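You operate a simulated robot arm through the tools that you are given. There is no shell and no other tool. Be economical: measure what you need, move in short steps, check, and stop when the job is done.

The job below is to be done with a simulated robot arm. You get a single attempt, and the scene is never put back.

Task
Brine the oldest wheel, rinse the orange brush, then brine the youngest with it.
Fine: brush the label faces, turn no wheel; put the brush back.

Only the result counts: the job must be done as asked and must still hold three seconds after the hand-in. Knocking over, shifting, dropping, spilling or breaking anything else fails it.

Robot
A 7-joint arm with a two-finger parallel gripper, fixed in place. Base frame: the origin is at the foot of the arm, x ahead of it, y to its left, z up. Lengths are in mm, angles in degrees, forces in N, time in s.
Its first joint turns from -115.0 to 115.0 degrees. Payload 3.91 kg.
The tool frame sits at the grasp point between the pads (the TCP): z along the fingers, y along the line on which they close. The tips reach 30 mm beyond it. Largest opening 110 mm; finger width 20, thickness 10; the body of the gripper, 48 by 112 mm, starts 55 mm behind the TCP.
Orientation is that of the tool frame in the base frame, as a unit quaternion [x, y, z, w]. With the fingers straight down and closing along the base's y, the tool's x points along the base's -x, its y along +y and its z along -z.

Tools
- The arm moves only by the tool arm_command. Its argument "moves" is a list of rows, each a list of 7 numbers: the shift along the tool's x, y, z in mm, then the turn, a rotation vector about the tool's x, y, z in degrees, then the closure in counts, from 0 (fully open) to 255 (shut). In form: [[tx, ty, tz, rx, ry, rz, grip], ...]. A call has 1 to 20 rows; each row shifts and turns the commanded pose from where the row before left it, along the tool's axes as they then stand. Rows are played at 5 a second. More than 50 mm and 8.6 degrees between two rows, or a gripper value outside its range, and nothing of the call is played. A pose out of reach is approached as far as the arm can. The call stops where the force on the tool passes 40 N (or 10 N more than at its start, if that is more) or the arm is blocked; 0.2 s more then pass. The fingers move at their own pace (about 153 mm/s each) and stop on an object; they squeeze with about 30 N. The grip force told is the motor's: it shows also when the fingers shut on nothing. Time passes only in rows, and 0.2 s behind the last, so rows that do not move let the fingers close. The reply holds the time, the measured pose of the TCP, the force on the tool along the base axes, the opening and the grip force, in the units named above and with some noise.
- Cameras (640 x 400 px; columns grow to the right, rows downward): "scene" is fixed at [400.2, 651.7, 1798.2]; the picture's right is [-0.80, -0.60, 0.00], its down [-0.53, 0.71, -0.45] and it looks along [0.27, -0.36, -0.89] (base axes); focal length 332 px, centre (320, 200). "wrist" rides on the gripper at [72, 17, -103] in the tool frame; the picture's right is [-0.23, 0.97, 0.00], its down [-0.76, -0.18, -0.62] and it looks along [-0.61, -0.14, 0.78] (tool axes); focal length 222 px, centre (320, 200). There is no depth. A picture from a camera that has moved, and an enlarged one, comes with that camera's place and axes in the base frame and with its lens.
- capture(camera): a new picture of that camera. No time passes.
- lift_body(by): slides the trunk up (or, below 0, down) by that many mm; the arm rides with it, the base frame stays. It gives what a move gives, with no picture.
- close_up(camera, box): a new picture of the part [left, top, right, bottom] of that camera's present view, enlarged. No time passes.
- hand_in(): hands the job in; it is judged then, once.

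Go step by step. Nothing tells you positions but the pictures and the camera data: compare them with the known pose of the tool, close in by small moves and look again before you grip or let go. The budget is 120 turns and 68 pictures, counting those below and the enlarged ones. Unless the task says otherwise, let go and move clear before handing in, and close with one line.

The tools are called after "Call:" by a JSON object that holds its "op" and its "data". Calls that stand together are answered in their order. arm_command: Moves the arm, as the interface text tells. Its arguments: {"type":"object","properties":{"moves":{"type":"array","items":{"type":"array","items":{"type":"number"}}}},"required":["moves"]} The other tools are called the same way: lift_body (by) slides the trunk up or down; capture (camera) takes a picture; close_up (camera, box) takes an enlarged picture of a part of a camera's view; hand_in () hands the job in.

At the start:

```text
time_s: 0.0
ee_pos: [463.1, 133.3, 1331.4]
tcp_rot: [0.0, 1.0, 0.0, 0.0]
wrist_force: [0.1, -0.1, 0.5]
grip_width: 109.8
finger_force: 0.0
trunk travel left (down, up): [-900.0, 90.0]
```

scene: 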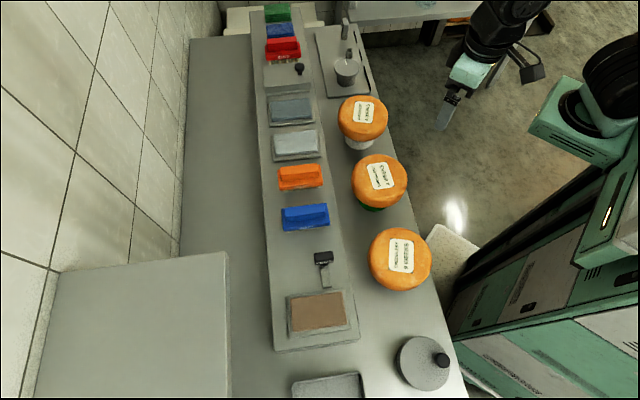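
wrist: 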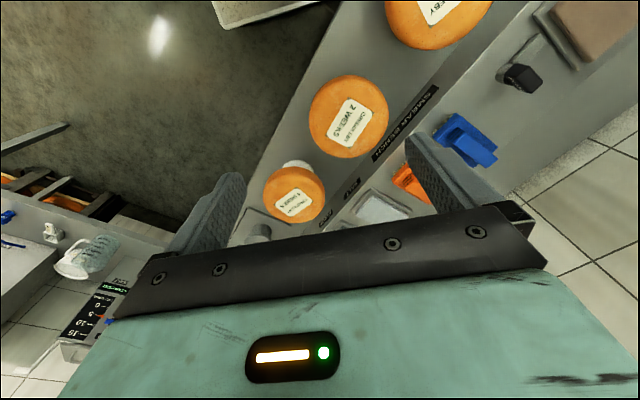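

I see three orange cheese wheels with labels, two trays of liquid, an orange and a blue brush, and other tools on the bench. I'll enlarge the labels and the trays first.

Call:
{"op": "close_up", "data": {"camera": "scene", "box": [330, 80, 450, 200]}}

Call:
{"op": "close_up", "data": {"camera": "scene", "box": [350, 210, 450, 300]}}

Call:
{"op": "close_up", "data": {"camera": "scene", "box": [250, 80, 350, 240]}}

Call:
{"op": "close_up", "data": {"camera": "scene", "box": [250, 230, 450, 400]}}

Call:
{"op": "close_up", "data": {"camera": "scene", "box": [240, 0, 390, 100]}}

Call:
{"op": "close_up", "data": {"camera": "wrist", "box": [240, 0, 640, 250]}}

```text
3.33 times, centred on (390, 140) of scene
camera zoom: at [400.2, 651.7, 1798.2], right [-0.8, -0.6, 0.0], down [-0.53, 0.71, -0.45], along [0.27, -0.36, -0.89], focal length 1106 px, centre (87, 400)
```

zoom: 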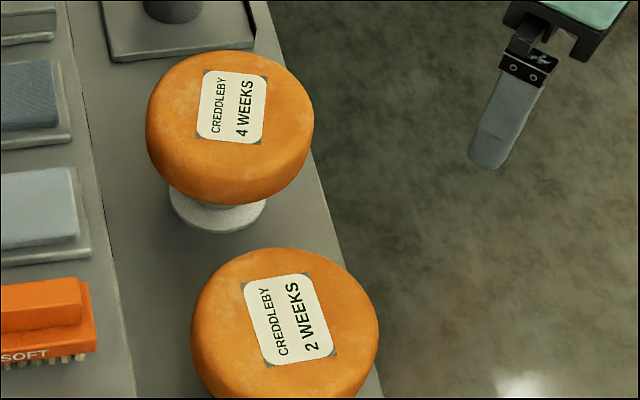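

```text
4.44 times, centred on (400, 255) of scene
camera zoom: at [400.2, 651.7, 1798.2], right [-0.8, -0.6, 0.0], down [-0.53, 0.71, -0.45], along [0.27, -0.36, -0.89], focal length 1475 px, centre (-36, -44)
```

zoom: 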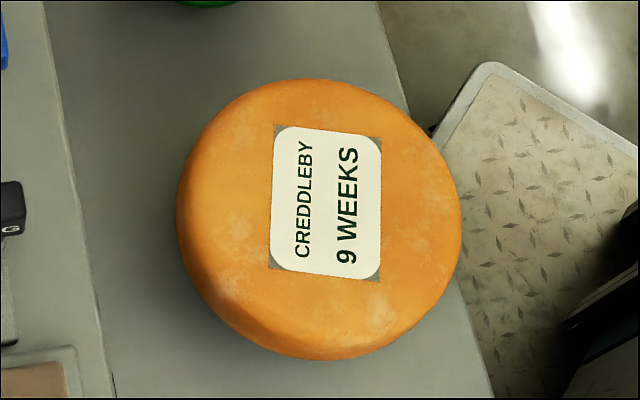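

```text
2.50 times, centred on (300, 160) of scene
camera zoom: at [400.2, 651.7, 1798.2], right [-0.8, -0.6, 0.0], down [-0.53, 0.71, -0.45], along [0.27, -0.36, -0.89], focal length 830 px, centre (370, 300)
```

zoom: 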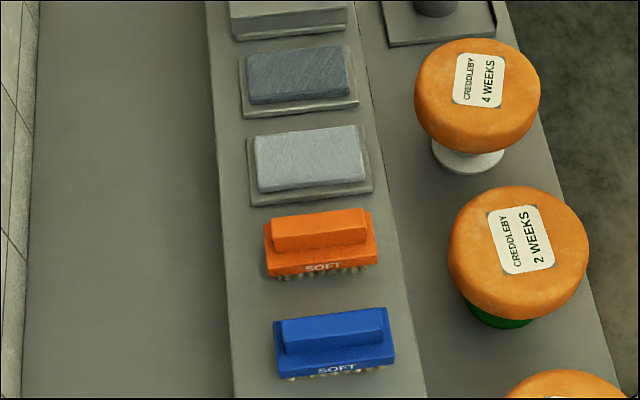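

```text
2.35 times, centred on (350, 315) of scene
camera zoom: at [400.2, 651.7, 1798.2], right [-0.8, -0.6, 0.0], down [-0.53, 0.71, -0.45], along [0.27, -0.36, -0.89], focal length 781 px, centre (249, -71)
```

zoom: 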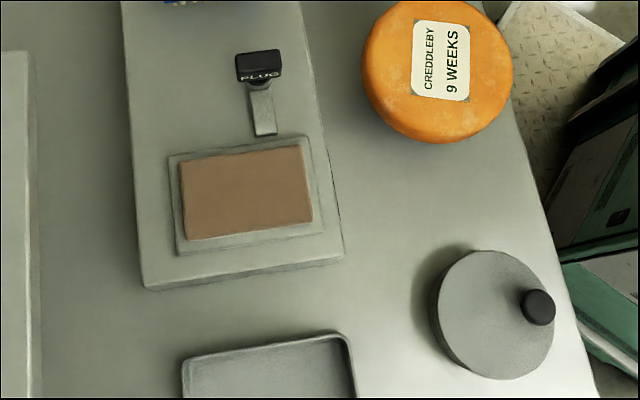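

```text
4.00 times, centred on (315, 50) of scene
camera zoom: at [400.2, 651.7, 1798.2], right [-0.8, -0.6, 0.0], down [-0.53, 0.71, -0.45], along [0.27, -0.36, -0.89], focal length 1328 px, centre (340, 800)
```

zoom: 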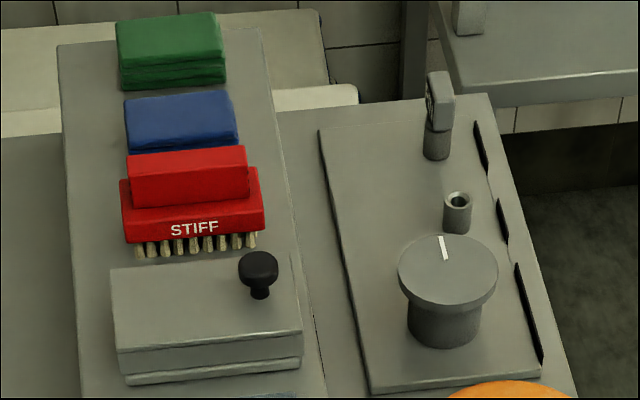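

```text
1.60 times, centred on (440, 125) of wrist
camera zoom: at [388.5, 150.5, 1434.0], right [0.23, 0.97, 0.0], down [0.76, -0.18, 0.62], along [0.61, -0.14, -0.78], focal length 355 px, centre (128, 320)
```

zoom: 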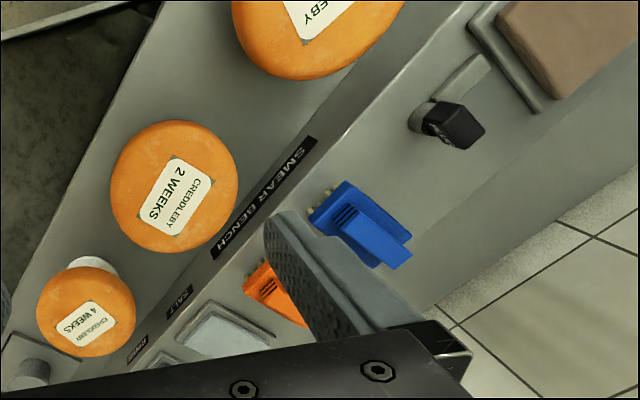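

The oldest is the 9-week wheel and the youngest the 2-week one. The signs on the shelf edge are too small to read, so I'll move the wrist camera nearer.

Call:
{"op": "arm_command", "data": {"moves": [[-40, 0, 30, 0, 0, 0, 0], [-40, 0, 30, 0, 0, 0, 0], [-40, 0, 30, 0, 0, 0, 0], [-20, 0, 30, 0, 0, 0, 0], [0, 0, 20, 0, 0, 0, 0]]}}

Call:
{"op": "capture", "data": {"camera": "wrist"}}

```text
time_s: 1.2
ee_pos: [603.9, 136.3, 1191.2]
tcp_rot: [0.0, 1.0, -0.001, 0.0]
wrist_force: [0.5, 0.1, -0.3]
grip_width: 109.7
finger_force: 0.1
trunk travel left (down, up): [-900.0, 90.0]
```

```text
59 pictures are left
camera wrist: at [529.5, 152.9, 1294.5], right [0.23, 0.97, 0.0], down [0.76, -0.18, 0.62], along [0.61, -0.14, -0.78], focal length 222 px, centre (320, 200)
```

wrist: 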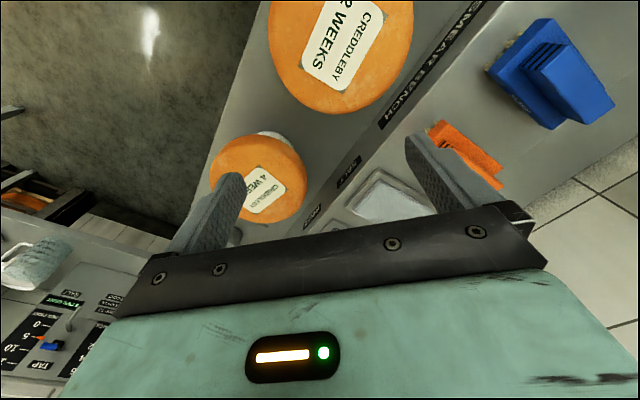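

There are more signs here: on the shelf edge, and on a panel to the left that mentions a tap. I'll enlarge both.

Call:
{"op": "close_up", "data": {"camera": "wrist", "box": [0, 220, 160, 380]}}

Call:
{"op": "close_up", "data": {"camera": "wrist", "box": [290, 130, 420, 240]}}

```text
2.50 times, centred on (80, 300) of wrist
camera zoom: at [529.5, 152.9, 1294.5], right [0.23, 0.97, 0.0], down [0.76, -0.18, 0.62], along [0.61, -0.14, -0.78], focal length 555 px, centre (920, -50)
```

zoom: 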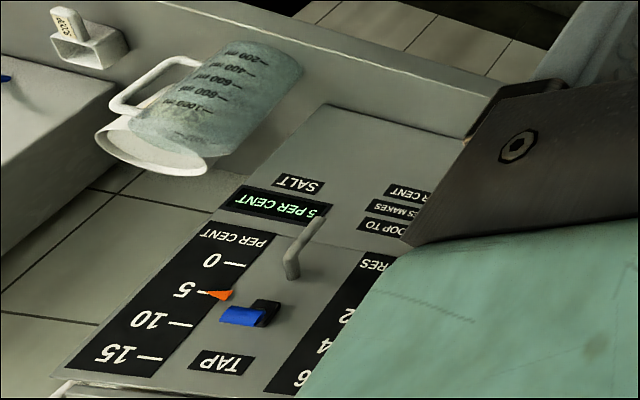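

```text
3.64 times, centred on (355, 185) of wrist
camera zoom: at [529.5, 152.9, 1294.5], right [0.23, 0.97, 0.0], down [0.76, -0.18, 0.62], along [0.61, -0.14, -0.78], focal length 808 px, centre (193, 254)
```

zoom: 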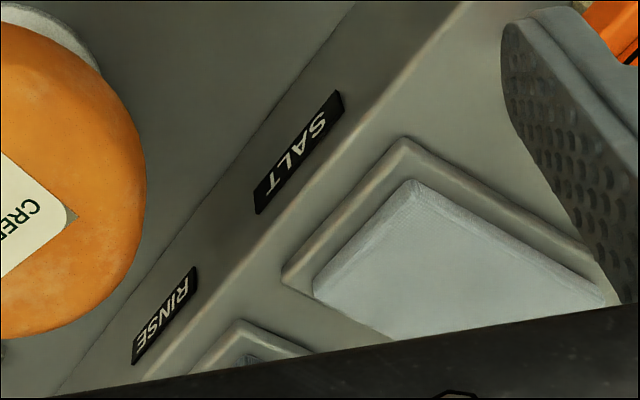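

The shelf edge reads SALT by the light pad and RINSE by the dark pad. Next I'll check the other end of the shelf, with the brown pad, for signs.

Call:
{"op": "arm_command", "data": {"moves": [[0, 0, -45, 0, 0, 0, 0], [0, 0, -45, 0, 0, 0, 0], [30, 40, 0, 0, 0, 0, 0], [30, 40, 0, 0, 0, 0, 0], [30, 40, 0, 0, 0, 0, 0], [30, 40, 0, 0, 0, 0, 0], [10, 40, 0, 0, 0, 0, 0], [0, 0, 0, 0, 0, -8, 0], [0, 0, 0, 0, 0, -8, 0], [0, 0, 0, 0, 0, -8, 0], [0, 0, 0, 0, 0, -8, 0], [0, 0, 0, 0, 0, -8, 0]]}}

Call:
{"op": "capture", "data": {"camera": "wrist"}}

```text
time_s: 3.8
ee_pos: [472.7, 332.5, 1281.8]
tcp_rot: [-0.344, 0.939, 0.0, -0.001]
wrist_force: [-1.0, -0.4, -0.1]
grip_width: 110.1
finger_force: 0.1
trunk travel left (down, up): [-900.0, 90.0]
```

```text
56 pictures are left
camera wrist: at [404.3, 299.4, 1383.6], right [-0.45, 0.89, 0.0], down [0.7, 0.36, 0.62], along [0.56, 0.28, -0.78], focal length 222 px, centre (320, 200)
```

wrist: 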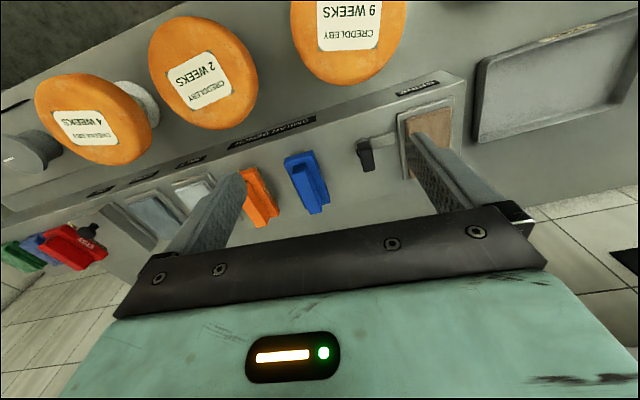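

Call:
{"op": "close_up", "data": {"camera": "wrist", "box": [340, 60, 640, 200]}}

Call:
{"op": "close_up", "data": {"camera": "wrist", "box": [0, 80, 340, 280]}}

```text
2.13 times, centred on (490, 130) of wrist
camera zoom: at [404.3, 299.4, 1383.6], right [-0.45, 0.89, 0.0], down [0.7, 0.36, 0.62], along [0.56, 0.28, -0.78], focal length 474 px, centre (-43, 349)
```

zoom: 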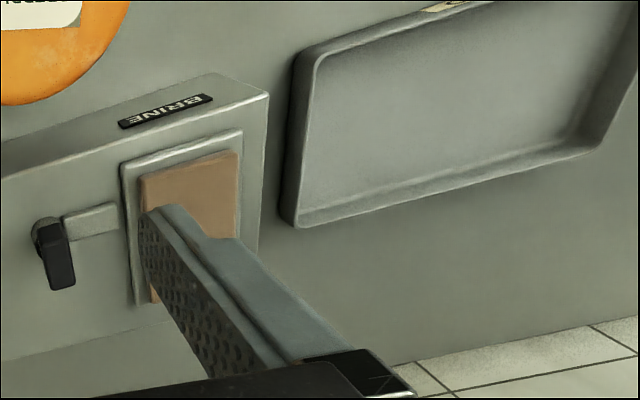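

```text
1.88 times, centred on (170, 180) of wrist
camera zoom: at [404.3, 299.4, 1383.6], right [-0.45, 0.89, 0.0], down [0.7, 0.36, 0.62], along [0.56, 0.28, -0.78], focal length 418 px, centre (602, 238)
```

zoom: 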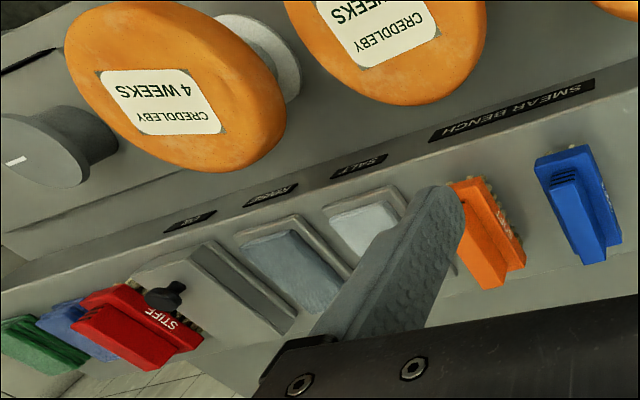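

The signs now read: brown pad BRINE, dark grey pad RINSE, light pad SALT (a decoy), and a lidded box beyond them. The orange SOFT brush is near (720, 311), so I'll go above it for an exact look.

Call:
{"op": "arm_command", "data": {"moves": [[-25.5, -28.4, 22, 0, 0, 0, 0], [-25.5, -28.4, 22, 0, 0, 0, 0], [-25.5, -28.4, 22, 0, 0, 0, 0], [-25.5, -28.4, 22, 0, 0, 0, 0], [-25.5, -28.4, 22, 0, 0, 0, 0], [-25.5, -28.4, 22, 0, 0, 0, 0]]}}

Call:
{"op": "capture", "data": {"camera": "wrist"}}

Call:
{"op": "close_up", "data": {"camera": "scene", "box": [250, 120, 370, 240]}}

```text
time_s: 5.2
ee_pos: [697.4, 300.6, 1150.2]
tcp_rot: [-0.342, 0.94, 0.001, 0.0]
wrist_force: [-0.2, 1.3, 0.0]
grip_width: 109.9
finger_force: 0.1
trunk travel left (down, up): [-900.0, 90.0]
```

```text
53 pictures are left
camera wrist: at [629.2, 268.6, 1252.5], right [-0.45, 0.89, 0.0], down [0.7, 0.35, 0.62], along [0.56, 0.28, -0.78], focal length 222 px, centre (320, 200)
```

wrist: 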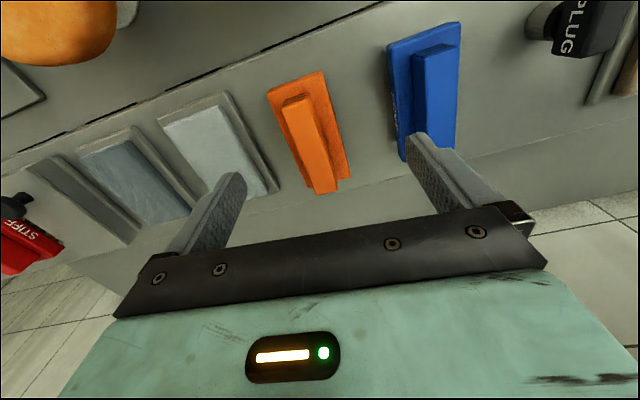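

```text
3.33 times, centred on (310, 180) of scene
camera zoom: at [400.2, 651.7, 1798.2], right [-0.8, -0.6, 0.0], down [-0.53, 0.71, -0.45], along [0.27, -0.36, -0.89], focal length 1106 px, centre (353, 267)
```

zoom: 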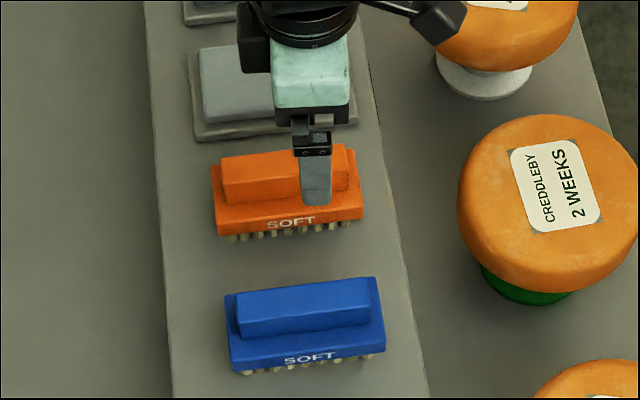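

The orange brush stands on its bristles with its ridge handle on top. I'll enlarge it to fit its position and direction.

Call:
{"op": "close_up", "data": {"camera": "wrist", "box": [240, 50, 400, 210]}}

```text
2.50 times, centred on (320, 130) of wrist
camera zoom: at [629.2, 268.6, 1252.5], right [-0.45, 0.89, 0.0], down [0.7, 0.35, 0.62], along [0.56, 0.28, -0.78], focal length 555 px, centre (320, 375)
```

zoom: 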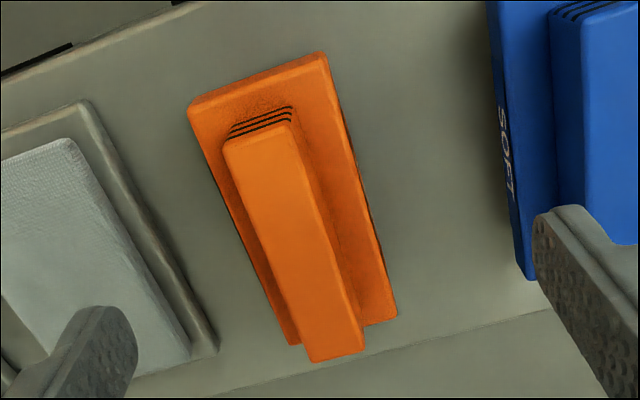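

Two views agree: the ridge is about 26 mm wide, centred near (727, 311), top at z≈1042, and its long axis lies at about 43.7°. I'll line up above it with the fingers part closed.

Call:
{"op": "arm_command", "data": {"moves": [[0, 0, 0, 0, 0, -3.7, 110], [-28.6, -12.9, 0, 0, 0, 0, 110], [0, 0, 40, 0, 0, 0, 110], [0, 0, 20, 0, 0, 0, 110]]}}

Call:
{"op": "capture", "data": {"camera": "wrist"}}

Call:
{"op": "close_up", "data": {"camera": "scene", "box": [250, 120, 370, 240]}}

```text
time_s: 6.2
ee_pos: [729.5, 314.2, 1089.5]
tcp_rot: [-0.372, 0.928, 0.0, 0.0]
wrist_force: [0.2, -0.3, 0.9]
grip_width: 62.7
finger_force: 0.0
trunk travel left (down, up): [-900.0, 90.0]
```

```text
50 pictures are left
camera wrist: at [663.6, 276.5, 1192.1], right [-0.51, 0.86, 0.0], down [0.67, 0.4, 0.62], along [0.54, 0.32, -0.78], focal length 222 px, centre (320, 200)
```

wrist: 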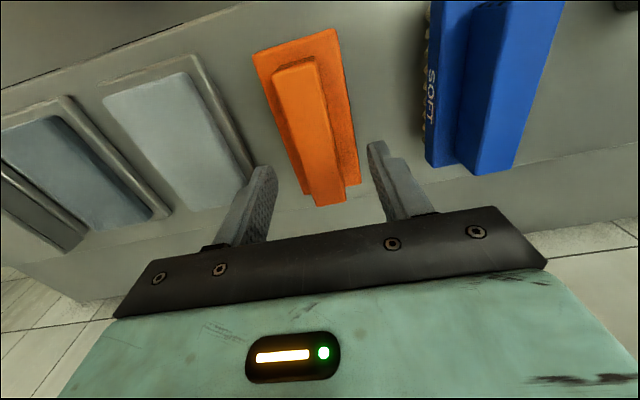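

```text
3.33 times, centred on (310, 180) of scene
camera zoom: at [400.2, 651.7, 1798.2], right [-0.8, -0.6, 0.0], down [-0.53, 0.71, -0.45], along [0.27, -0.36, -0.89], focal length 1106 px, centre (353, 267)
```

zoom: 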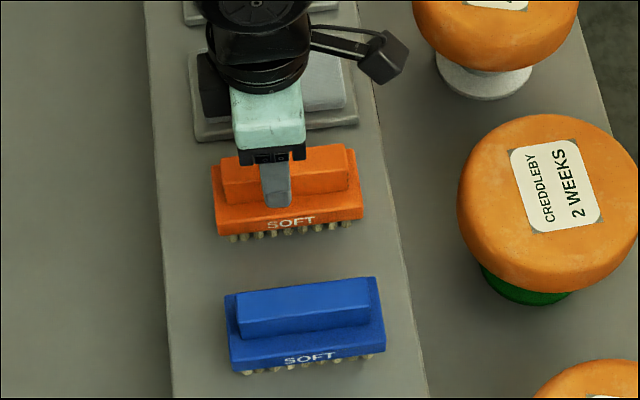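

Aligned to within about 5 mm. I'll correct that and lower so the tips straddle the ridge.

Call:
{"op": "arm_command", "data": {"moves": [[4.8, -2, 0, 0, 0, 0, 110], [0, 0, 20, 0, 0, 0, 110], [0, 0, 16, 0, 0, 0, 110], [0, 0, 0, 0, 0, 0, 110]]}}

Call:
{"op": "capture", "data": {"camera": "wrist"}}

Call:
{"op": "close_up", "data": {"camera": "scene", "box": [270, 140, 340, 200]}}

```text
time_s: 7.2
ee_pos: [727.8, 308.7, 1052.6]
tcp_rot: [-0.372, 0.928, 0.0, 0.0]
wrist_force: [-0.5, -0.4, 0.3]
grip_width: 62.8
finger_force: 0.1
trunk travel left (down, up): [-900.0, 90.0]
```

```text
48 pictures are left
camera wrist: at [662.0, 271.7, 1155.0], right [-0.51, 0.86, 0.0], down [0.67, 0.4, 0.62], along [0.54, 0.32, -0.78], focal length 222 px, centre (320, 200)
```

wrist: 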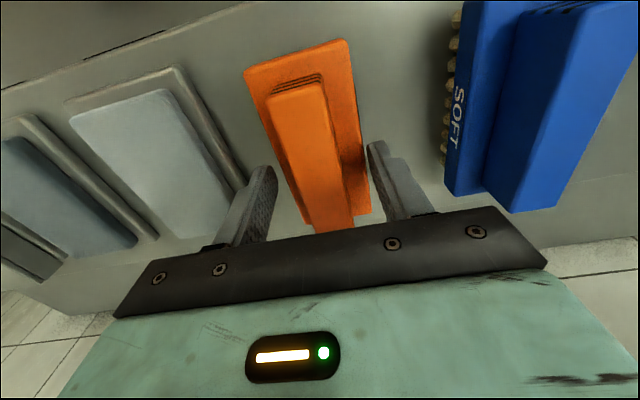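

```text
6.67 times, centred on (305, 170) of scene
camera zoom: at [400.2, 651.7, 1798.2], right [-0.8, -0.6, 0.0], down [-0.53, 0.71, -0.45], along [0.27, -0.36, -0.89], focal length 2213 px, centre (420, 400)
```

zoom: 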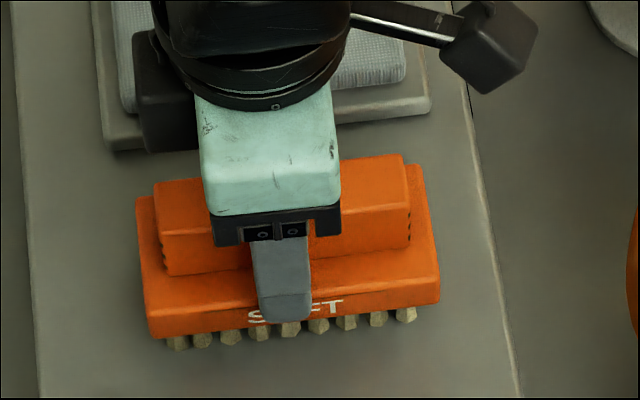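

The tips are just above the brush's base and straddle the ridge with about 20 mm of overlap. I'll close on it.

Call:
{"op": "arm_command", "data": {"moves": [[0, 0, 0, 0, 0, 0, 180], [0, 0, 0, 0, 0, 0, 215], [0, 0, 0, 0, 0, 0, 255], [0, 0, 0, 0, 0, 0, 255], [0, 0, 0, 0, 0, 0, 255]]}}

Call:
{"op": "capture", "data": {"camera": "wrist"}}

```text
time_s: 8.4
ee_pos: [727.4, 309.2, 1053.7]
tcp_rot: [-0.372, 0.928, 0.0, 0.0]
wrist_force: [-1.1, 1.1, -0.5]
grip_width: 25.6
finger_force: 29.3
trunk travel left (down, up): [-900.0, 90.0]
```

```text
46 pictures are left
camera wrist: at [661.9, 271.7, 1155.1], right [-0.51, 0.86, 0.0], down [0.67, 0.4, 0.62], along [0.54, 0.32, -0.78], focal length 222 px, centre (320, 200)
```

wrist: 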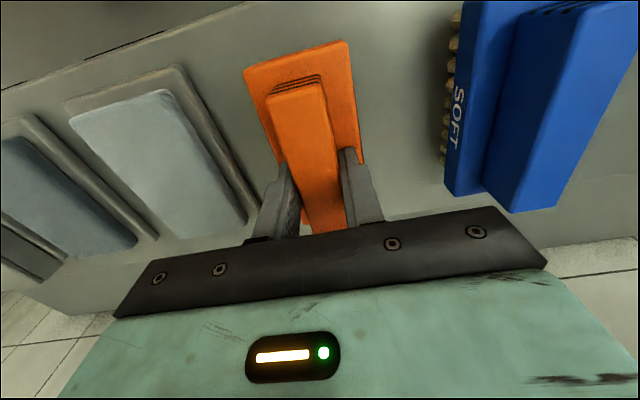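

The grip is good (25.6 mm) and the brush hasn't shifted. I note the rest pose as TCP (727.5, 309, 1053), then lift and carry it along the shelf to above the BRINE pad at about (474, 558).

Call:
{"op": "arm_command", "data": {"moves": [[0, 0, -20, 0, 0, 0, 255], [0, 0, -40, 0, 0, 0, 255], [0, 0, -40, 0, 0, 0, 255], [0, 0, -30, 0, 0, 0, 255], [1.4, 44.4, 0, 0, 0, 0, 255], [1.4, 44.4, 0, 0, 0, 0, 255], [1.4, 44.4, 0, 0, 0, 0, 255], [1.4, 44.4, 0, 0, 0, 0, 255], [1.4, 44.4, 0, 0, 0, 0, 255], [1.4, 44.4, 0, 0, 0, 0, 255], [1.4, 44.4, 0, 0, 0, 0, 255], [1.4, 44.4, 0, 0, 0, 0, 255], [0, 0, 0, 0, 0, 0, 255]]}}

Call:
{"op": "capture", "data": {"camera": "wrist"}}

Call:
{"op": "capture", "data": {"camera": "scene"}}

```text
time_s: 11.2
ee_pos: [473.7, 556.4, 1180.9]
tcp_rot: [-0.373, 0.928, 0.0, -0.001]
wrist_force: [0.1, 0.1, -3.0]
grip_width: 26.0
finger_force: 30.0
trunk travel left (down, up): [-900.0, 90.0]
```

```text
45 pictures are left
camera wrist: at [408.3, 517.9, 1283.9], right [-0.51, 0.86, 0.0], down [0.67, 0.4, 0.62], along [0.54, 0.32, -0.78], focal length 222 px, centre (320, 200)
```

wrist: 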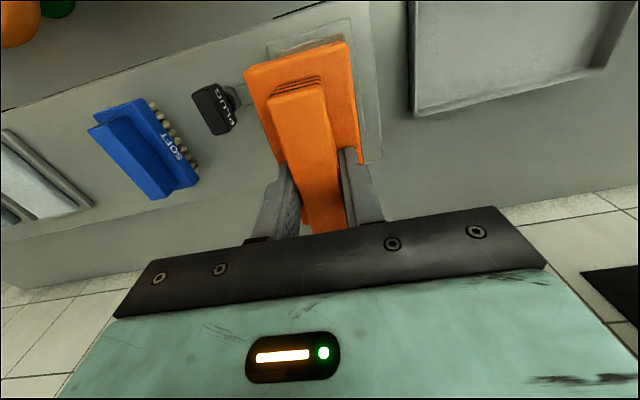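

```text
44 pictures are left
```

scene: 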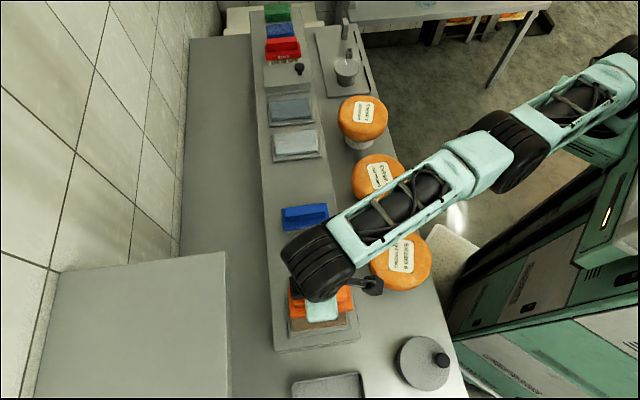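

The brush is above the BRINE pad, and the PLUG iron is well clear. I'll descend gently, watching the force.

Call:
{"op": "arm_command", "data": {"moves": [[0, 0, 40, 0, 0, 0, 255], [0, 0, 35, 0, 0, 0, 255], [0, 0, 15, 0, 0, 0, 255], [0, 0, 0, 0, 0, 0, 255]]}}

Call:
{"op": "close_up", "data": {"camera": "scene", "box": [260, 250, 380, 360]}}

Call:
{"op": "capture", "data": {"camera": "wrist"}}

```text
time_s: 12.2
ee_pos: [474.3, 555.9, 1093.4]
tcp_rot: [-0.372, 0.928, 0.001, 0.0]
wrist_force: [-0.4, 0.1, -1.8]
grip_width: 25.4
finger_force: 29.8
trunk travel left (down, up): [-900.0, 90.0]
```

```text
3.64 times, centred on (320, 305) of scene
camera zoom: at [400.2, 651.7, 1798.2], right [-0.8, -0.6, 0.0], down [-0.53, 0.71, -0.45], along [0.27, -0.36, -0.89], focal length 1207 px, centre (320, -182)
```

zoom: 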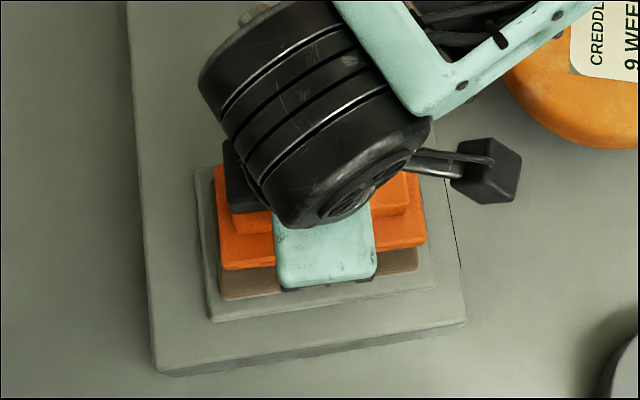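

```text
42 pictures are left
camera wrist: at [408.3, 518.5, 1196.0], right [-0.51, 0.86, 0.0], down [0.67, 0.4, 0.62], along [0.54, 0.32, -0.78], focal length 222 px, centre (320, 200)
```

wrist: 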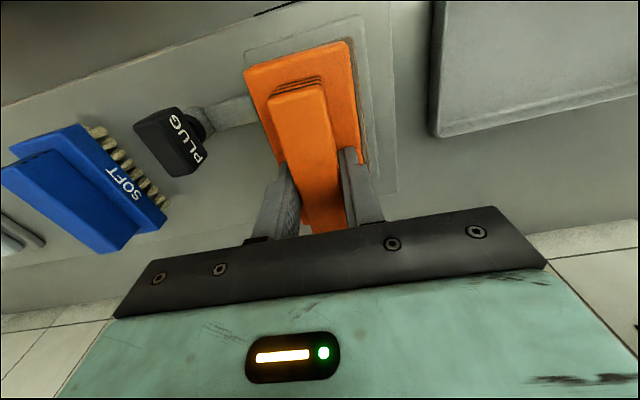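

It's centred over the pad. I'll lower in small steps until I feel contact.

Call:
{"op": "arm_command", "data": {"moves": [[0, 0, 6, 0, 0, 0, 255], [0, 0, 6, 0, 0, 0, 255], [0, 0, 0, 0, 0, 0, 255]]}}

Call:
{"op": "arm_command", "data": {"moves": [[0, 0, 3, 0, 0, 0, 255], [0, 0, 3, 0, 0, 0, 255], [0, 0, 0, 0, 0, 0, 255]]}}

```text
time_s: 13.0
ee_pos: [474.5, 554.9, 1081.9]
tcp_rot: [-0.372, 0.928, 0.0, 0.001]
wrist_force: [-0.9, 0.4, -1.9]
grip_width: 25.8
finger_force: 30.4
trunk travel left (down, up): [-900.0, 90.0]
```

```text
time_s: 13.8
ee_pos: [474.9, 554.9, 1079.6]
tcp_rot: [-0.372, 0.928, 0.002, 0.003]
wrist_force: [0.2, -2.3, 34.7]
grip_width: 25.6
finger_force: 29.9
trunk travel left (down, up): [-900.0, 90.0]
```

Contact at TCP z≈1080 with 35 N. I'll ease off, dwell with a tiny wipe, then lift and inspect the bristles.

Call:
{"op": "arm_command", "data": {"moves": [[0, 0, -3.5, 0, 0, 0, 255], [4, 0, 0, 0, 0, 0, 255], [-4, 0, 0, 0, 0, 0, 255], [0, 0, 0, 0, 0, 0, 255], [0, 0, 0, 0, 0, 0, 255]]}}

Call:
{"op": "arm_command", "data": {"moves": [[0, 0, -10, 0, 0, 0, 255], [0, 0, -30, 0, 0, 0, 255], [0, 0, -40, 0, 0, 0, 255], [0, 0, 0, 0, 0, 0, 255]]}}

Call:
{"op": "close_up", "data": {"camera": "scene", "box": [260, 250, 380, 360]}}

```text
time_s: 15.0
ee_pos: [471.3, 553.3, 1079.5]
tcp_rot: [-0.373, 0.928, 0.0, 0.001]
wrist_force: [-6.7, -8.9, 23.4]
grip_width: 25.6
finger_force: 29.9
trunk travel left (down, up): [-900.0, 90.0]
```

```text
time_s: 16.0
ee_pos: [474.2, 555.3, 1158.4]
tcp_rot: [-0.372, 0.928, -0.001, -0.001]
wrist_force: [-0.1, -0.6, -2.2]
grip_width: 25.8
finger_force: 29.9
trunk travel left (down, up): [-900.0, 90.0]
```

```text
3.64 times, centred on (320, 305) of scene
camera zoom: at [400.2, 651.7, 1798.2], right [-0.8, -0.6, 0.0], down [-0.53, 0.71, -0.45], along [0.27, -0.36, -0.89], focal length 1207 px, centre (320, -182)
```

zoom: 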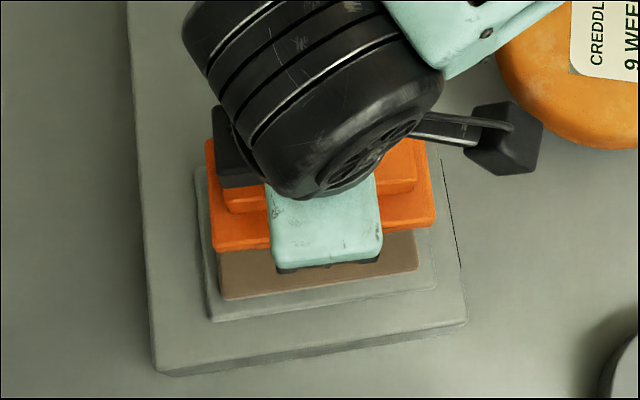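

The brush is loaded with brine. Two views put the 9-week wheel's face near (389, 337, 1014), so I'll move above it with some clearance.

Call:
{"op": "arm_command", "data": {"moves": [[35.5, -16.4, -4, 0, 0, 0, 255], [35.5, -16.4, 0, 0, 0, 0, 255], [35.5, -16.4, 0, 0, 0, 0, 255], [35.5, -16.4, 0, 0, 0, 0, 255], [35.5, -16.4, 0, 0, 0, 0, 255], [35.3, -16.6, 0, 0, 0, 0, 255], [0, 0, 0, 0, 0, 0, 255]]}}

Call:
{"op": "capture", "data": {"camera": "wrist"}}

Call:
{"op": "close_up", "data": {"camera": "scene", "box": [330, 190, 460, 310]}}

```text
time_s: 17.6
ee_pos: [389.7, 340.0, 1163.0]
tcp_rot: [-0.372, 0.928, 0.0, 0.0]
wrist_force: [-0.5, 0.3, -1.0]
grip_width: 25.8
finger_force: 30.2
trunk travel left (down, up): [-900.0, 90.0]
```

```text
40 pictures are left
camera wrist: at [324.1, 302.6, 1265.8], right [-0.51, 0.86, 0.0], down [0.67, 0.4, 0.62], along [0.54, 0.32, -0.78], focal length 222 px, centre (320, 200)
```

wrist: 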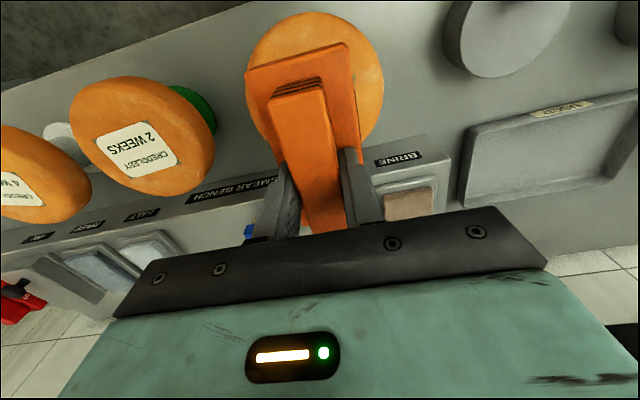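

```text
3.33 times, centred on (395, 250) of scene
camera zoom: at [400.2, 651.7, 1798.2], right [-0.8, -0.6, 0.0], down [-0.53, 0.71, -0.45], along [0.27, -0.36, -0.89], focal length 1106 px, centre (70, 33)
```

zoom: 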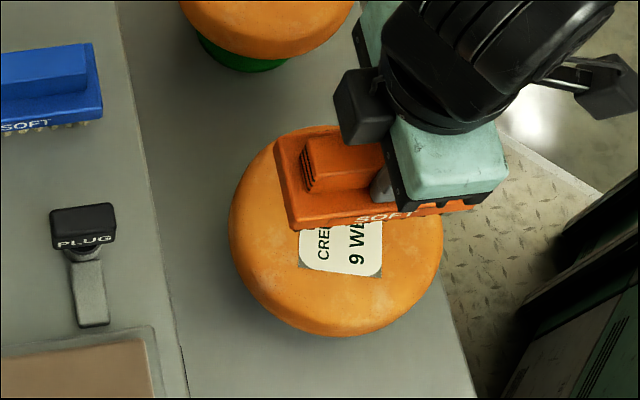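

The brush is right over the 9-week wheel. I'll lower in stages to find contact.

Call:
{"op": "arm_command", "data": {"moves": [[2.8, -1.4, 20, 0, 0, 0, 255], [0, 0, 20, 0, 0, 0, 255], [0, 0, 0, 0, 0, 0, 255]]}}

Call:
{"op": "close_up", "data": {"camera": "scene", "box": [330, 190, 460, 310]}}

```text
time_s: 18.4
ee_pos: [388.8, 336.0, 1122.9]
tcp_rot: [-0.373, 0.928, 0.001, 0.0]
wrist_force: [0.1, 0.2, -2.4]
grip_width: 25.7
finger_force: 29.9
trunk travel left (down, up): [-900.0, 90.0]
```

```text
3.33 times, centred on (395, 250) of scene
camera zoom: at [400.2, 651.7, 1798.2], right [-0.8, -0.6, 0.0], down [-0.53, 0.71, -0.45], along [0.27, -0.36, -0.89], focal length 1106 px, centre (70, 33)
```

zoom: 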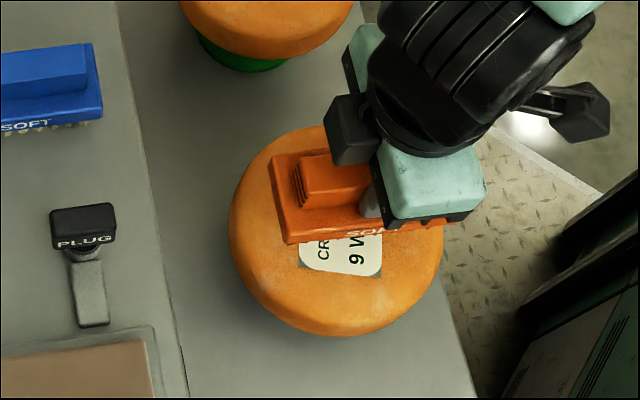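

Call:
{"op": "arm_command", "data": {"moves": [[0, 0, 8, 0, 0, 0, 255], [0, 0, 5, 0, 0, 0, 255], [0, 0, 0, 0, 0, 0, 255]]}}

Call:
{"op": "arm_command", "data": {"moves": [[0, 0, 3, 0, 0, 0, 255], [0, 0, 0, 0, 0, 0, 255]]}}

Call:
{"op": "arm_command", "data": {"moves": [[0, 0, 3, 0, 0, 0, 255], [0, 0, 0, 0, 0, 0, 255]]}}

```text
time_s: 19.2
ee_pos: [386.6, 334.6, 1110.1]
tcp_rot: [-0.372, 0.928, 0.0, 0.0]
wrist_force: [0.4, 0.1, -2.0]
grip_width: 25.7
finger_force: 30.2
trunk travel left (down, up): [-900.0, 90.0]
```

```text
time_s: 19.8
ee_pos: [386.9, 334.1, 1107.5]
tcp_rot: [-0.372, 0.928, 0.0, -0.001]
wrist_force: [-0.2, 0.4, -2.3]
grip_width: 26.0
finger_force: 30.0
trunk travel left (down, up): [-900.0, 90.0]
```

```text
time_s: 20.4
ee_pos: [386.9, 334.6, 1104.5]
tcp_rot: [-0.372, 0.928, 0.0, 0.0]
wrist_force: [0.0, 1.1, -1.8]
grip_width: 25.5
finger_force: 29.8
trunk travel left (down, up): [-900.0, 90.0]
```

Call:
{"op": "arm_command", "data": {"moves": [[0, 0, 2, 0, 0, 0, 255], [0, 0, 0, 0, 0, 0, 255]]}}

Call:
{"op": "arm_command", "data": {"moves": [[0, 0, 2, 0, 0, 0, 255], [0, 0, 0, 0, 0, 0, 255]]}}

Call:
{"op": "close_up", "data": {"camera": "scene", "box": [350, 220, 440, 300]}}

```text
time_s: 21.0
ee_pos: [386.4, 333.7, 1101.7]
tcp_rot: [-0.372, 0.928, 0.0, 0.0]
wrist_force: [0.8, 1.0, -1.4]
grip_width: 25.4
finger_force: 30.2
trunk travel left (down, up): [-900.0, 90.0]
```

```text
time_s: 21.6
ee_pos: [385.7, 334.0, 1100.7]
tcp_rot: [-0.372, 0.928, 0.0, 0.0]
wrist_force: [-0.9, 0.4, -2.0]
grip_width: 25.8
finger_force: 29.9
trunk travel left (down, up): [-900.0, 90.0]
```

```text
5.00 times, centred on (395, 260) of scene
camera zoom: at [400.2, 651.7, 1798.2], right [-0.8, -0.6, 0.0], down [-0.53, 0.71, -0.45], along [0.27, -0.36, -0.89], focal length 1660 px, centre (-55, -100)
```

zoom: 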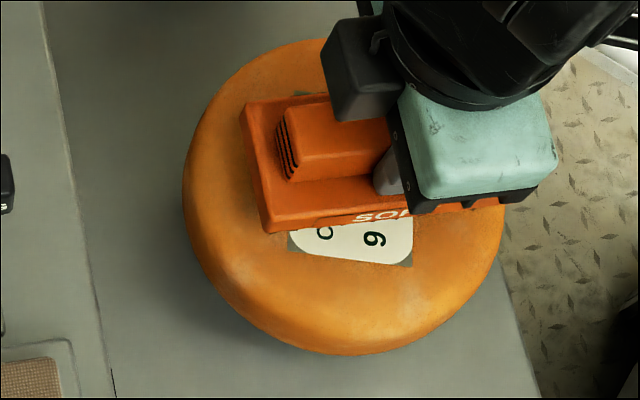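

Seen from above, the brush is centred on the wheel, allowing for its height. No contact yet, so I'll continue down in small steps.

Call:
{"op": "arm_command", "data": {"moves": [[-3, 1, 2, 0, 0, 0, 255], [0, 0, 0, 0, 0, 0, 255]]}}

Call:
{"op": "arm_command", "data": {"moves": [[0, 0, 2, 0, 0, 0, 255], [0, 0, 0, 0, 0, 0, 255]]}}

Call:
{"op": "arm_command", "data": {"moves": [[0, 0, 2, 0, 0, 0, 255], [0, 0, 0, 0, 0, 0, 255]]}}

```text
time_s: 22.2
ee_pos: [387.3, 338.0, 1097.5]
tcp_rot: [-0.372, 0.928, 0.0, 0.0]
wrist_force: [0.3, -0.1, -1.6]
grip_width: 25.6
finger_force: 30.0
trunk travel left (down, up): [-900.0, 90.0]
```

```text
time_s: 22.8
ee_pos: [387.4, 337.8, 1096.2]
tcp_rot: [-0.373, 0.928, 0.0, 0.0]
wrist_force: [-0.7, 0.2, -1.5]
grip_width: 25.8
finger_force: 30.4
trunk travel left (down, up): [-900.0, 90.0]
```

```text
time_s: 23.4
ee_pos: [388.9, 338.5, 1094.7]
tcp_rot: [-0.373, 0.928, 0.0, 0.0]
wrist_force: [-0.4, 0.7, -1.1]
grip_width: 26.0
finger_force: 29.9
trunk travel left (down, up): [-900.0, 90.0]
```

Call:
{"op": "arm_command", "data": {"moves": [[0, 0, 2, 0, 0, 0, 255], [0, 0, 0, 0, 0, 0, 255]]}}

Call:
{"op": "arm_command", "data": {"moves": [[0, 0, 1.5, 0, 0, 0, 255], [0, 0, 0, 0, 0, 0, 255]]}}

Call:
{"op": "arm_command", "data": {"moves": [[0, 0, 1.5, 0, 0, 0, 255], [0, 0, 0, 0, 0, 0, 255]]}}

```text
time_s: 24.0
ee_pos: [387.9, 337.7, 1092.8]
tcp_rot: [-0.373, 0.928, 0.0, 0.0]
wrist_force: [0.4, 0.0, -1.6]
grip_width: 25.8
finger_force: 30.3
trunk travel left (down, up): [-900.0, 90.0]
```

```text
time_s: 24.6
ee_pos: [386.9, 338.2, 1091.1]
tcp_rot: [-0.372, 0.928, 0.0, 0.0]
wrist_force: [-0.1, -0.6, -2.0]
grip_width: 25.4
finger_force: 30.0
trunk travel left (down, up): [-900.0, 90.0]
```

```text
time_s: 25.2
ee_pos: [388.3, 338.0, 1090.5]
tcp_rot: [-0.372, 0.928, 0.0, 0.0]
wrist_force: [0.8, 0.6, -2.3]
grip_width: 25.5
finger_force: 29.4
trunk travel left (down, up): [-900.0, 90.0]
```

Call:
{"op": "arm_command", "data": {"moves": [[0, 0, 2, 0, 0, 0, 255], [0, 0, 0, 0, 0, 0, 255]]}}

Call:
{"op": "arm_command", "data": {"moves": [[0, 0, 2, 0, 0, 0, 255], [0, 0, 0, 0, 0, 0, 255]]}}

Call:
{"op": "close_up", "data": {"camera": "scene", "box": [350, 220, 440, 300]}}

```text
time_s: 25.8
ee_pos: [388.5, 336.8, 1087.1]
tcp_rot: [-0.372, 0.928, 0.0, 0.0]
wrist_force: [0.6, 0.4, -2.2]
grip_width: 25.7
finger_force: 30.0
trunk travel left (down, up): [-900.0, 90.0]
```

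```text
time_s: 26.4
ee_pos: [387.2, 337.1, 1085.4]
tcp_rot: [-0.372, 0.928, 0.001, 0.0]
wrist_force: [-1.1, -0.1, -0.9]
grip_width: 25.7
finger_force: 29.6
trunk travel left (down, up): [-900.0, 90.0]
```

```text
5.00 times, centred on (395, 260) of scene
camera zoom: at [400.2, 651.7, 1798.2], right [-0.8, -0.6, 0.0], down [-0.53, 0.71, -0.45], along [0.27, -0.36, -0.89], focal length 1660 px, centre (-55, -100)
```

zoom: 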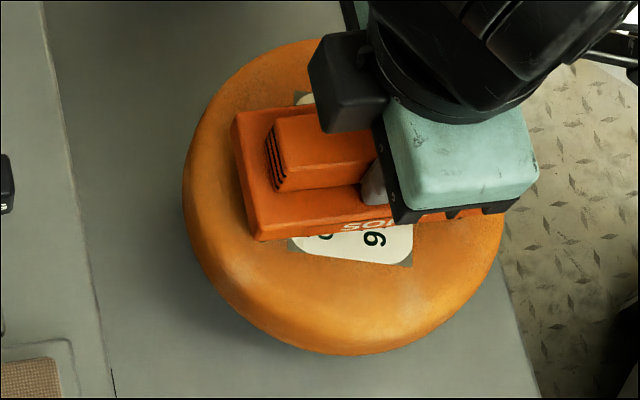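

Call:
{"op": "arm_command", "data": {"moves": [[0, 0, 1.5, 0, 0, 0, 255], [0, 0, 0, 0, 0, 0, 255]]}}

Call:
{"op": "arm_command", "data": {"moves": [[0, 0, 1.5, 0, 0, 0, 255], [0, 0, 0, 0, 0, 0, 255]]}}

Call:
{"op": "arm_command", "data": {"moves": [[0, 0, 1.5, 0, 0, 0, 255], [0, 0, 0, 0, 0, 0, 255]]}}

```text
time_s: 27.0
ee_pos: [386.3, 337.8, 1083.8]
tcp_rot: [-0.372, 0.928, 0.0, 0.0]
wrist_force: [-0.1, 0.1, -2.6]
grip_width: 25.5
finger_force: 29.8
trunk travel left (down, up): [-900.0, 90.0]
```

```text
time_s: 27.6
ee_pos: [387.6, 337.3, 1082.9]
tcp_rot: [-0.372, 0.928, -0.001, 0.0]
wrist_force: [0.7, -1.3, 1.8]
grip_width: 25.5
finger_force: 30.1
trunk travel left (down, up): [-900.0, 90.0]
```

```text
time_s: 28.2
ee_pos: [386.9, 336.6, 1081.4]
tcp_rot: [-0.372, 0.928, 0.0, 0.001]
wrist_force: [-1.6, -6.0, 31.7]
grip_width: 25.6
finger_force: 30.2
trunk travel left (down, up): [-900.0, 90.0]
```

Contact at TCP z≈1082.5, and it is stiff (about 20 N/mm). I'll ease to a light pressure before stroking.

Call:
{"op": "arm_command", "data": {"moves": [[0, 0, -1.1, 0, 0, 0, 255], [0, 0, 0, 0, 0, 0, 255]]}}

Call:
{"op": "arm_command", "data": {"moves": [[0, 3, 0, 0, 0, 0, 255], [0, 4, 0, 0, 0, 0, 255], [0, 4, 0, 0, 0, 0, 255]]}}

```text
time_s: 28.8
ee_pos: [387.9, 335.6, 1082.7]
tcp_rot: [-0.372, 0.928, 0.0, 0.001]
wrist_force: [3.6, -2.3, 19.1]
grip_width: 25.9
finger_force: 29.8
trunk travel left (down, up): [-900.0, 90.0]
```

```text
time_s: 29.6
ee_pos: [379.3, 345.6, 1082.8]
tcp_rot: [-0.372, 0.928, 0.0, 0.001]
wrist_force: [3.1, -4.3, 10.9]
grip_width: 25.7
finger_force: 29.9
trunk travel left (down, up): [-900.0, 90.0]
```

Call:
{"op": "close_up", "data": {"camera": "scene", "box": [350, 220, 440, 300]}}

```text
5.00 times, centred on (395, 260) of scene
camera zoom: at [400.2, 651.7, 1798.2], right [-0.8, -0.6, 0.0], down [-0.53, 0.71, -0.45], along [0.27, -0.36, -0.89], focal length 1660 px, centre (-55, -100)
```

zoom: 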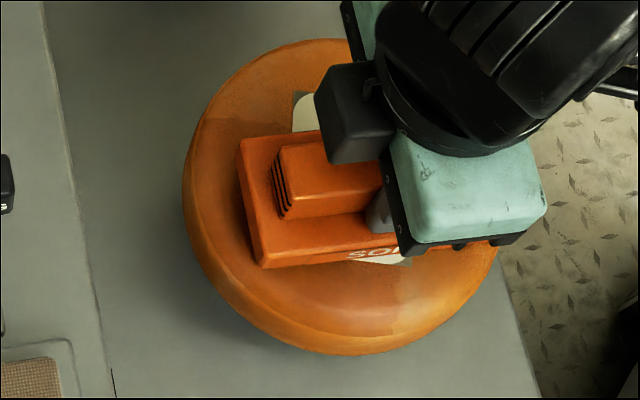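

The wheel hasn't moved, and the brushed area is visibly darkening (wet). I'll continue with gentle strokes over the face.

Call:
{"op": "arm_command", "data": {"moves": [[0, 5, 0, 0, 0, 0, 255], [0, 5, 0, 0, 0, 0, 255], [0, 5, 0, 0, 0, 0, 255], [0, 5, 0, 0, 0, 0, 255], [0, 5, 0, 0, 0, 0, 255]]}}

Call:
{"op": "arm_command", "data": {"moves": [[0, -6, 0, 0, 0, 0, 255], [0, -6, 0, 0, 0, 0, 255], [0, -6, 0, 0, 0, 0, 255], [0, -6, 0, 0, 0, 0, 255], [0, -6, 0, 0, 0, 0, 255], [0, -6, 0, 0, 0, 0, 255]]}}

Call:
{"op": "close_up", "data": {"camera": "scene", "box": [350, 220, 440, 300]}}

```text
time_s: 30.8
ee_pos: [363.1, 362.6, 1082.6]
tcp_rot: [-0.372, 0.928, 0.0, 0.0]
wrist_force: [5.9, -6.0, 18.3]
grip_width: 25.8
finger_force: 30.4
trunk travel left (down, up): [-900.0, 90.0]
```

```text
time_s: 32.2
ee_pos: [388.5, 336.9, 1082.8]
tcp_rot: [-0.373, 0.928, 0.001, 0.0]
wrist_force: [-5.1, 6.4, 24.0]
grip_width: 25.8
finger_force: 30.3
trunk travel left (down, up): [-900.0, 90.0]
```

```text
5.00 times, centred on (395, 260) of scene
camera zoom: at [400.2, 651.7, 1798.2], right [-0.8, -0.6, 0.0], down [-0.53, 0.71, -0.45], along [0.27, -0.36, -0.89], focal length 1660 px, centre (-55, -100)
```

zoom: 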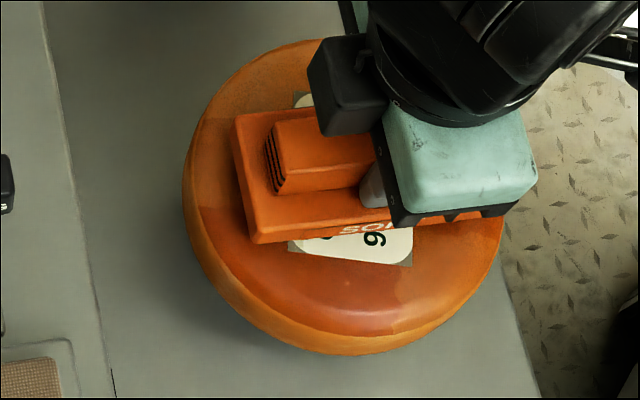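

The swept band turns wet red. I'll ease up slightly and stroke the other side.

Call:
{"op": "arm_command", "data": {"moves": [[0, 0, -0.5, 0, 0, 0, 255], [0, -6, 0, 0, 0, 0, 255], [0, -6, 0, 0, 0, 0, 255], [0, -6, 0, 0, 0, 0, 255], [0, -6, 0, 0, 0, 0, 255], [0, -6, 0, 0, 0, 0, 255], [0, -5, 0, 0, 0, 0, 255]]}}

Call:
{"op": "arm_command", "data": {"moves": [[6, 0, 0, 0, 0, 0, 255], [6, 0, 0, 0, 0, 0, 255], [4, 6, 0, 0, 0, 0, 255], [0, 6, 0, 0, 0, 0, 255], [0, 6, 0, 0, 0, 0, 255], [0, 6, 0, 0, 0, 0, 255], [0, 6, 0, 0, 0, 0, 255], [0, 6, 0, 0, 0, 0, 255]]}}

Call:
{"op": "close_up", "data": {"camera": "scene", "box": [350, 220, 440, 300]}}

```text
time_s: 33.8
ee_pos: [412.6, 310.9, 1082.4]
tcp_rot: [-0.372, 0.928, 0.0, 0.0]
wrist_force: [-2.7, 4.6, 13.2]
grip_width: 25.7
finger_force: 30.4
trunk travel left (down, up): [-900.0, 90.0]
```

```text
time_s: 35.6
ee_pos: [374.9, 327.0, 1082.9]
tcp_rot: [-0.373, 0.928, -0.001, 0.0]
wrist_force: [1.0, -1.5, 5.1]
grip_width: 25.9
finger_force: 30.3
trunk travel left (down, up): [-900.0, 90.0]
```

```text
5.00 times, centred on (395, 260) of scene
camera zoom: at [400.2, 651.7, 1798.2], right [-0.8, -0.6, 0.0], down [-0.53, 0.71, -0.45], along [0.27, -0.36, -0.89], focal length 1660 px, centre (-55, -100)
```

zoom: 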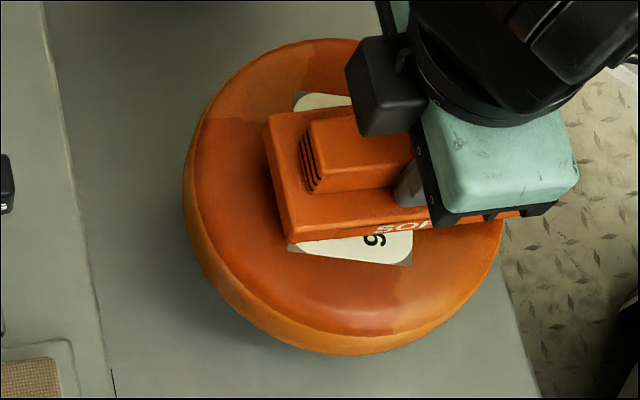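

Call:
{"op": "arm_command", "data": {"moves": [[0, 0, 0.3, 0, 0, 0, 255], [0, 6, 0, 0, 0, 0, 255], [0, 6, 0, 0, 0, 0, 255], [0, 6, 0, 0, 0, 0, 255], [0, 6, 0, 0, 0, 0, 255], [0, 6, 0, 0, 0, 0, 255]]}}

Call:
{"op": "arm_command", "data": {"moves": [[-6, 0, 0, 0, 0, 0, 255], [-6, 0, 0, 0, 0, 0, 255], [-6, 0, 0, 0, 0, 0, 255], [-6, 0, 0, 0, 0, 0, 255], [-6, 0, 0, 0, 0, 0, 255], [0, -6, 0, 0, 0, 0, 255], [0, -6, 0, 0, 0, 0, 255], [0, -6, 0, 0, 0, 0, 255], [0, -6, 0, 0, 0, 0, 255], [0, -6, 0, 0, 0, 0, 255]]}}

Call:
{"op": "close_up", "data": {"camera": "scene", "box": [350, 220, 440, 300]}}

```text
time_s: 37.0
ee_pos: [356.0, 348.4, 1083.3]
tcp_rot: [-0.372, 0.928, 0.0, 0.0]
wrist_force: [3.5, -2.5, 9.8]
grip_width: 25.7
finger_force: 30.0
trunk travel left (down, up): [-900.0, 90.0]
```

```text
time_s: 39.2
ee_pos: [397.3, 348.8, 1081.7]
tcp_rot: [-0.372, 0.928, 0.0, 0.0]
wrist_force: [-0.1, 0.2, 2.3]
grip_width: 25.5
finger_force: 30.1
trunk travel left (down, up): [-900.0, 90.0]
```

```text
5.00 times, centred on (395, 260) of scene
camera zoom: at [400.2, 651.7, 1798.2], right [-0.8, -0.6, 0.0], down [-0.53, 0.71, -0.45], along [0.27, -0.36, -0.89], focal length 1660 px, centre (-55, -100)
```

zoom: 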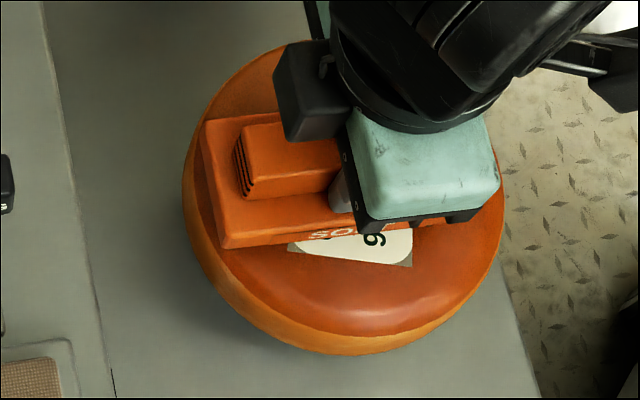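

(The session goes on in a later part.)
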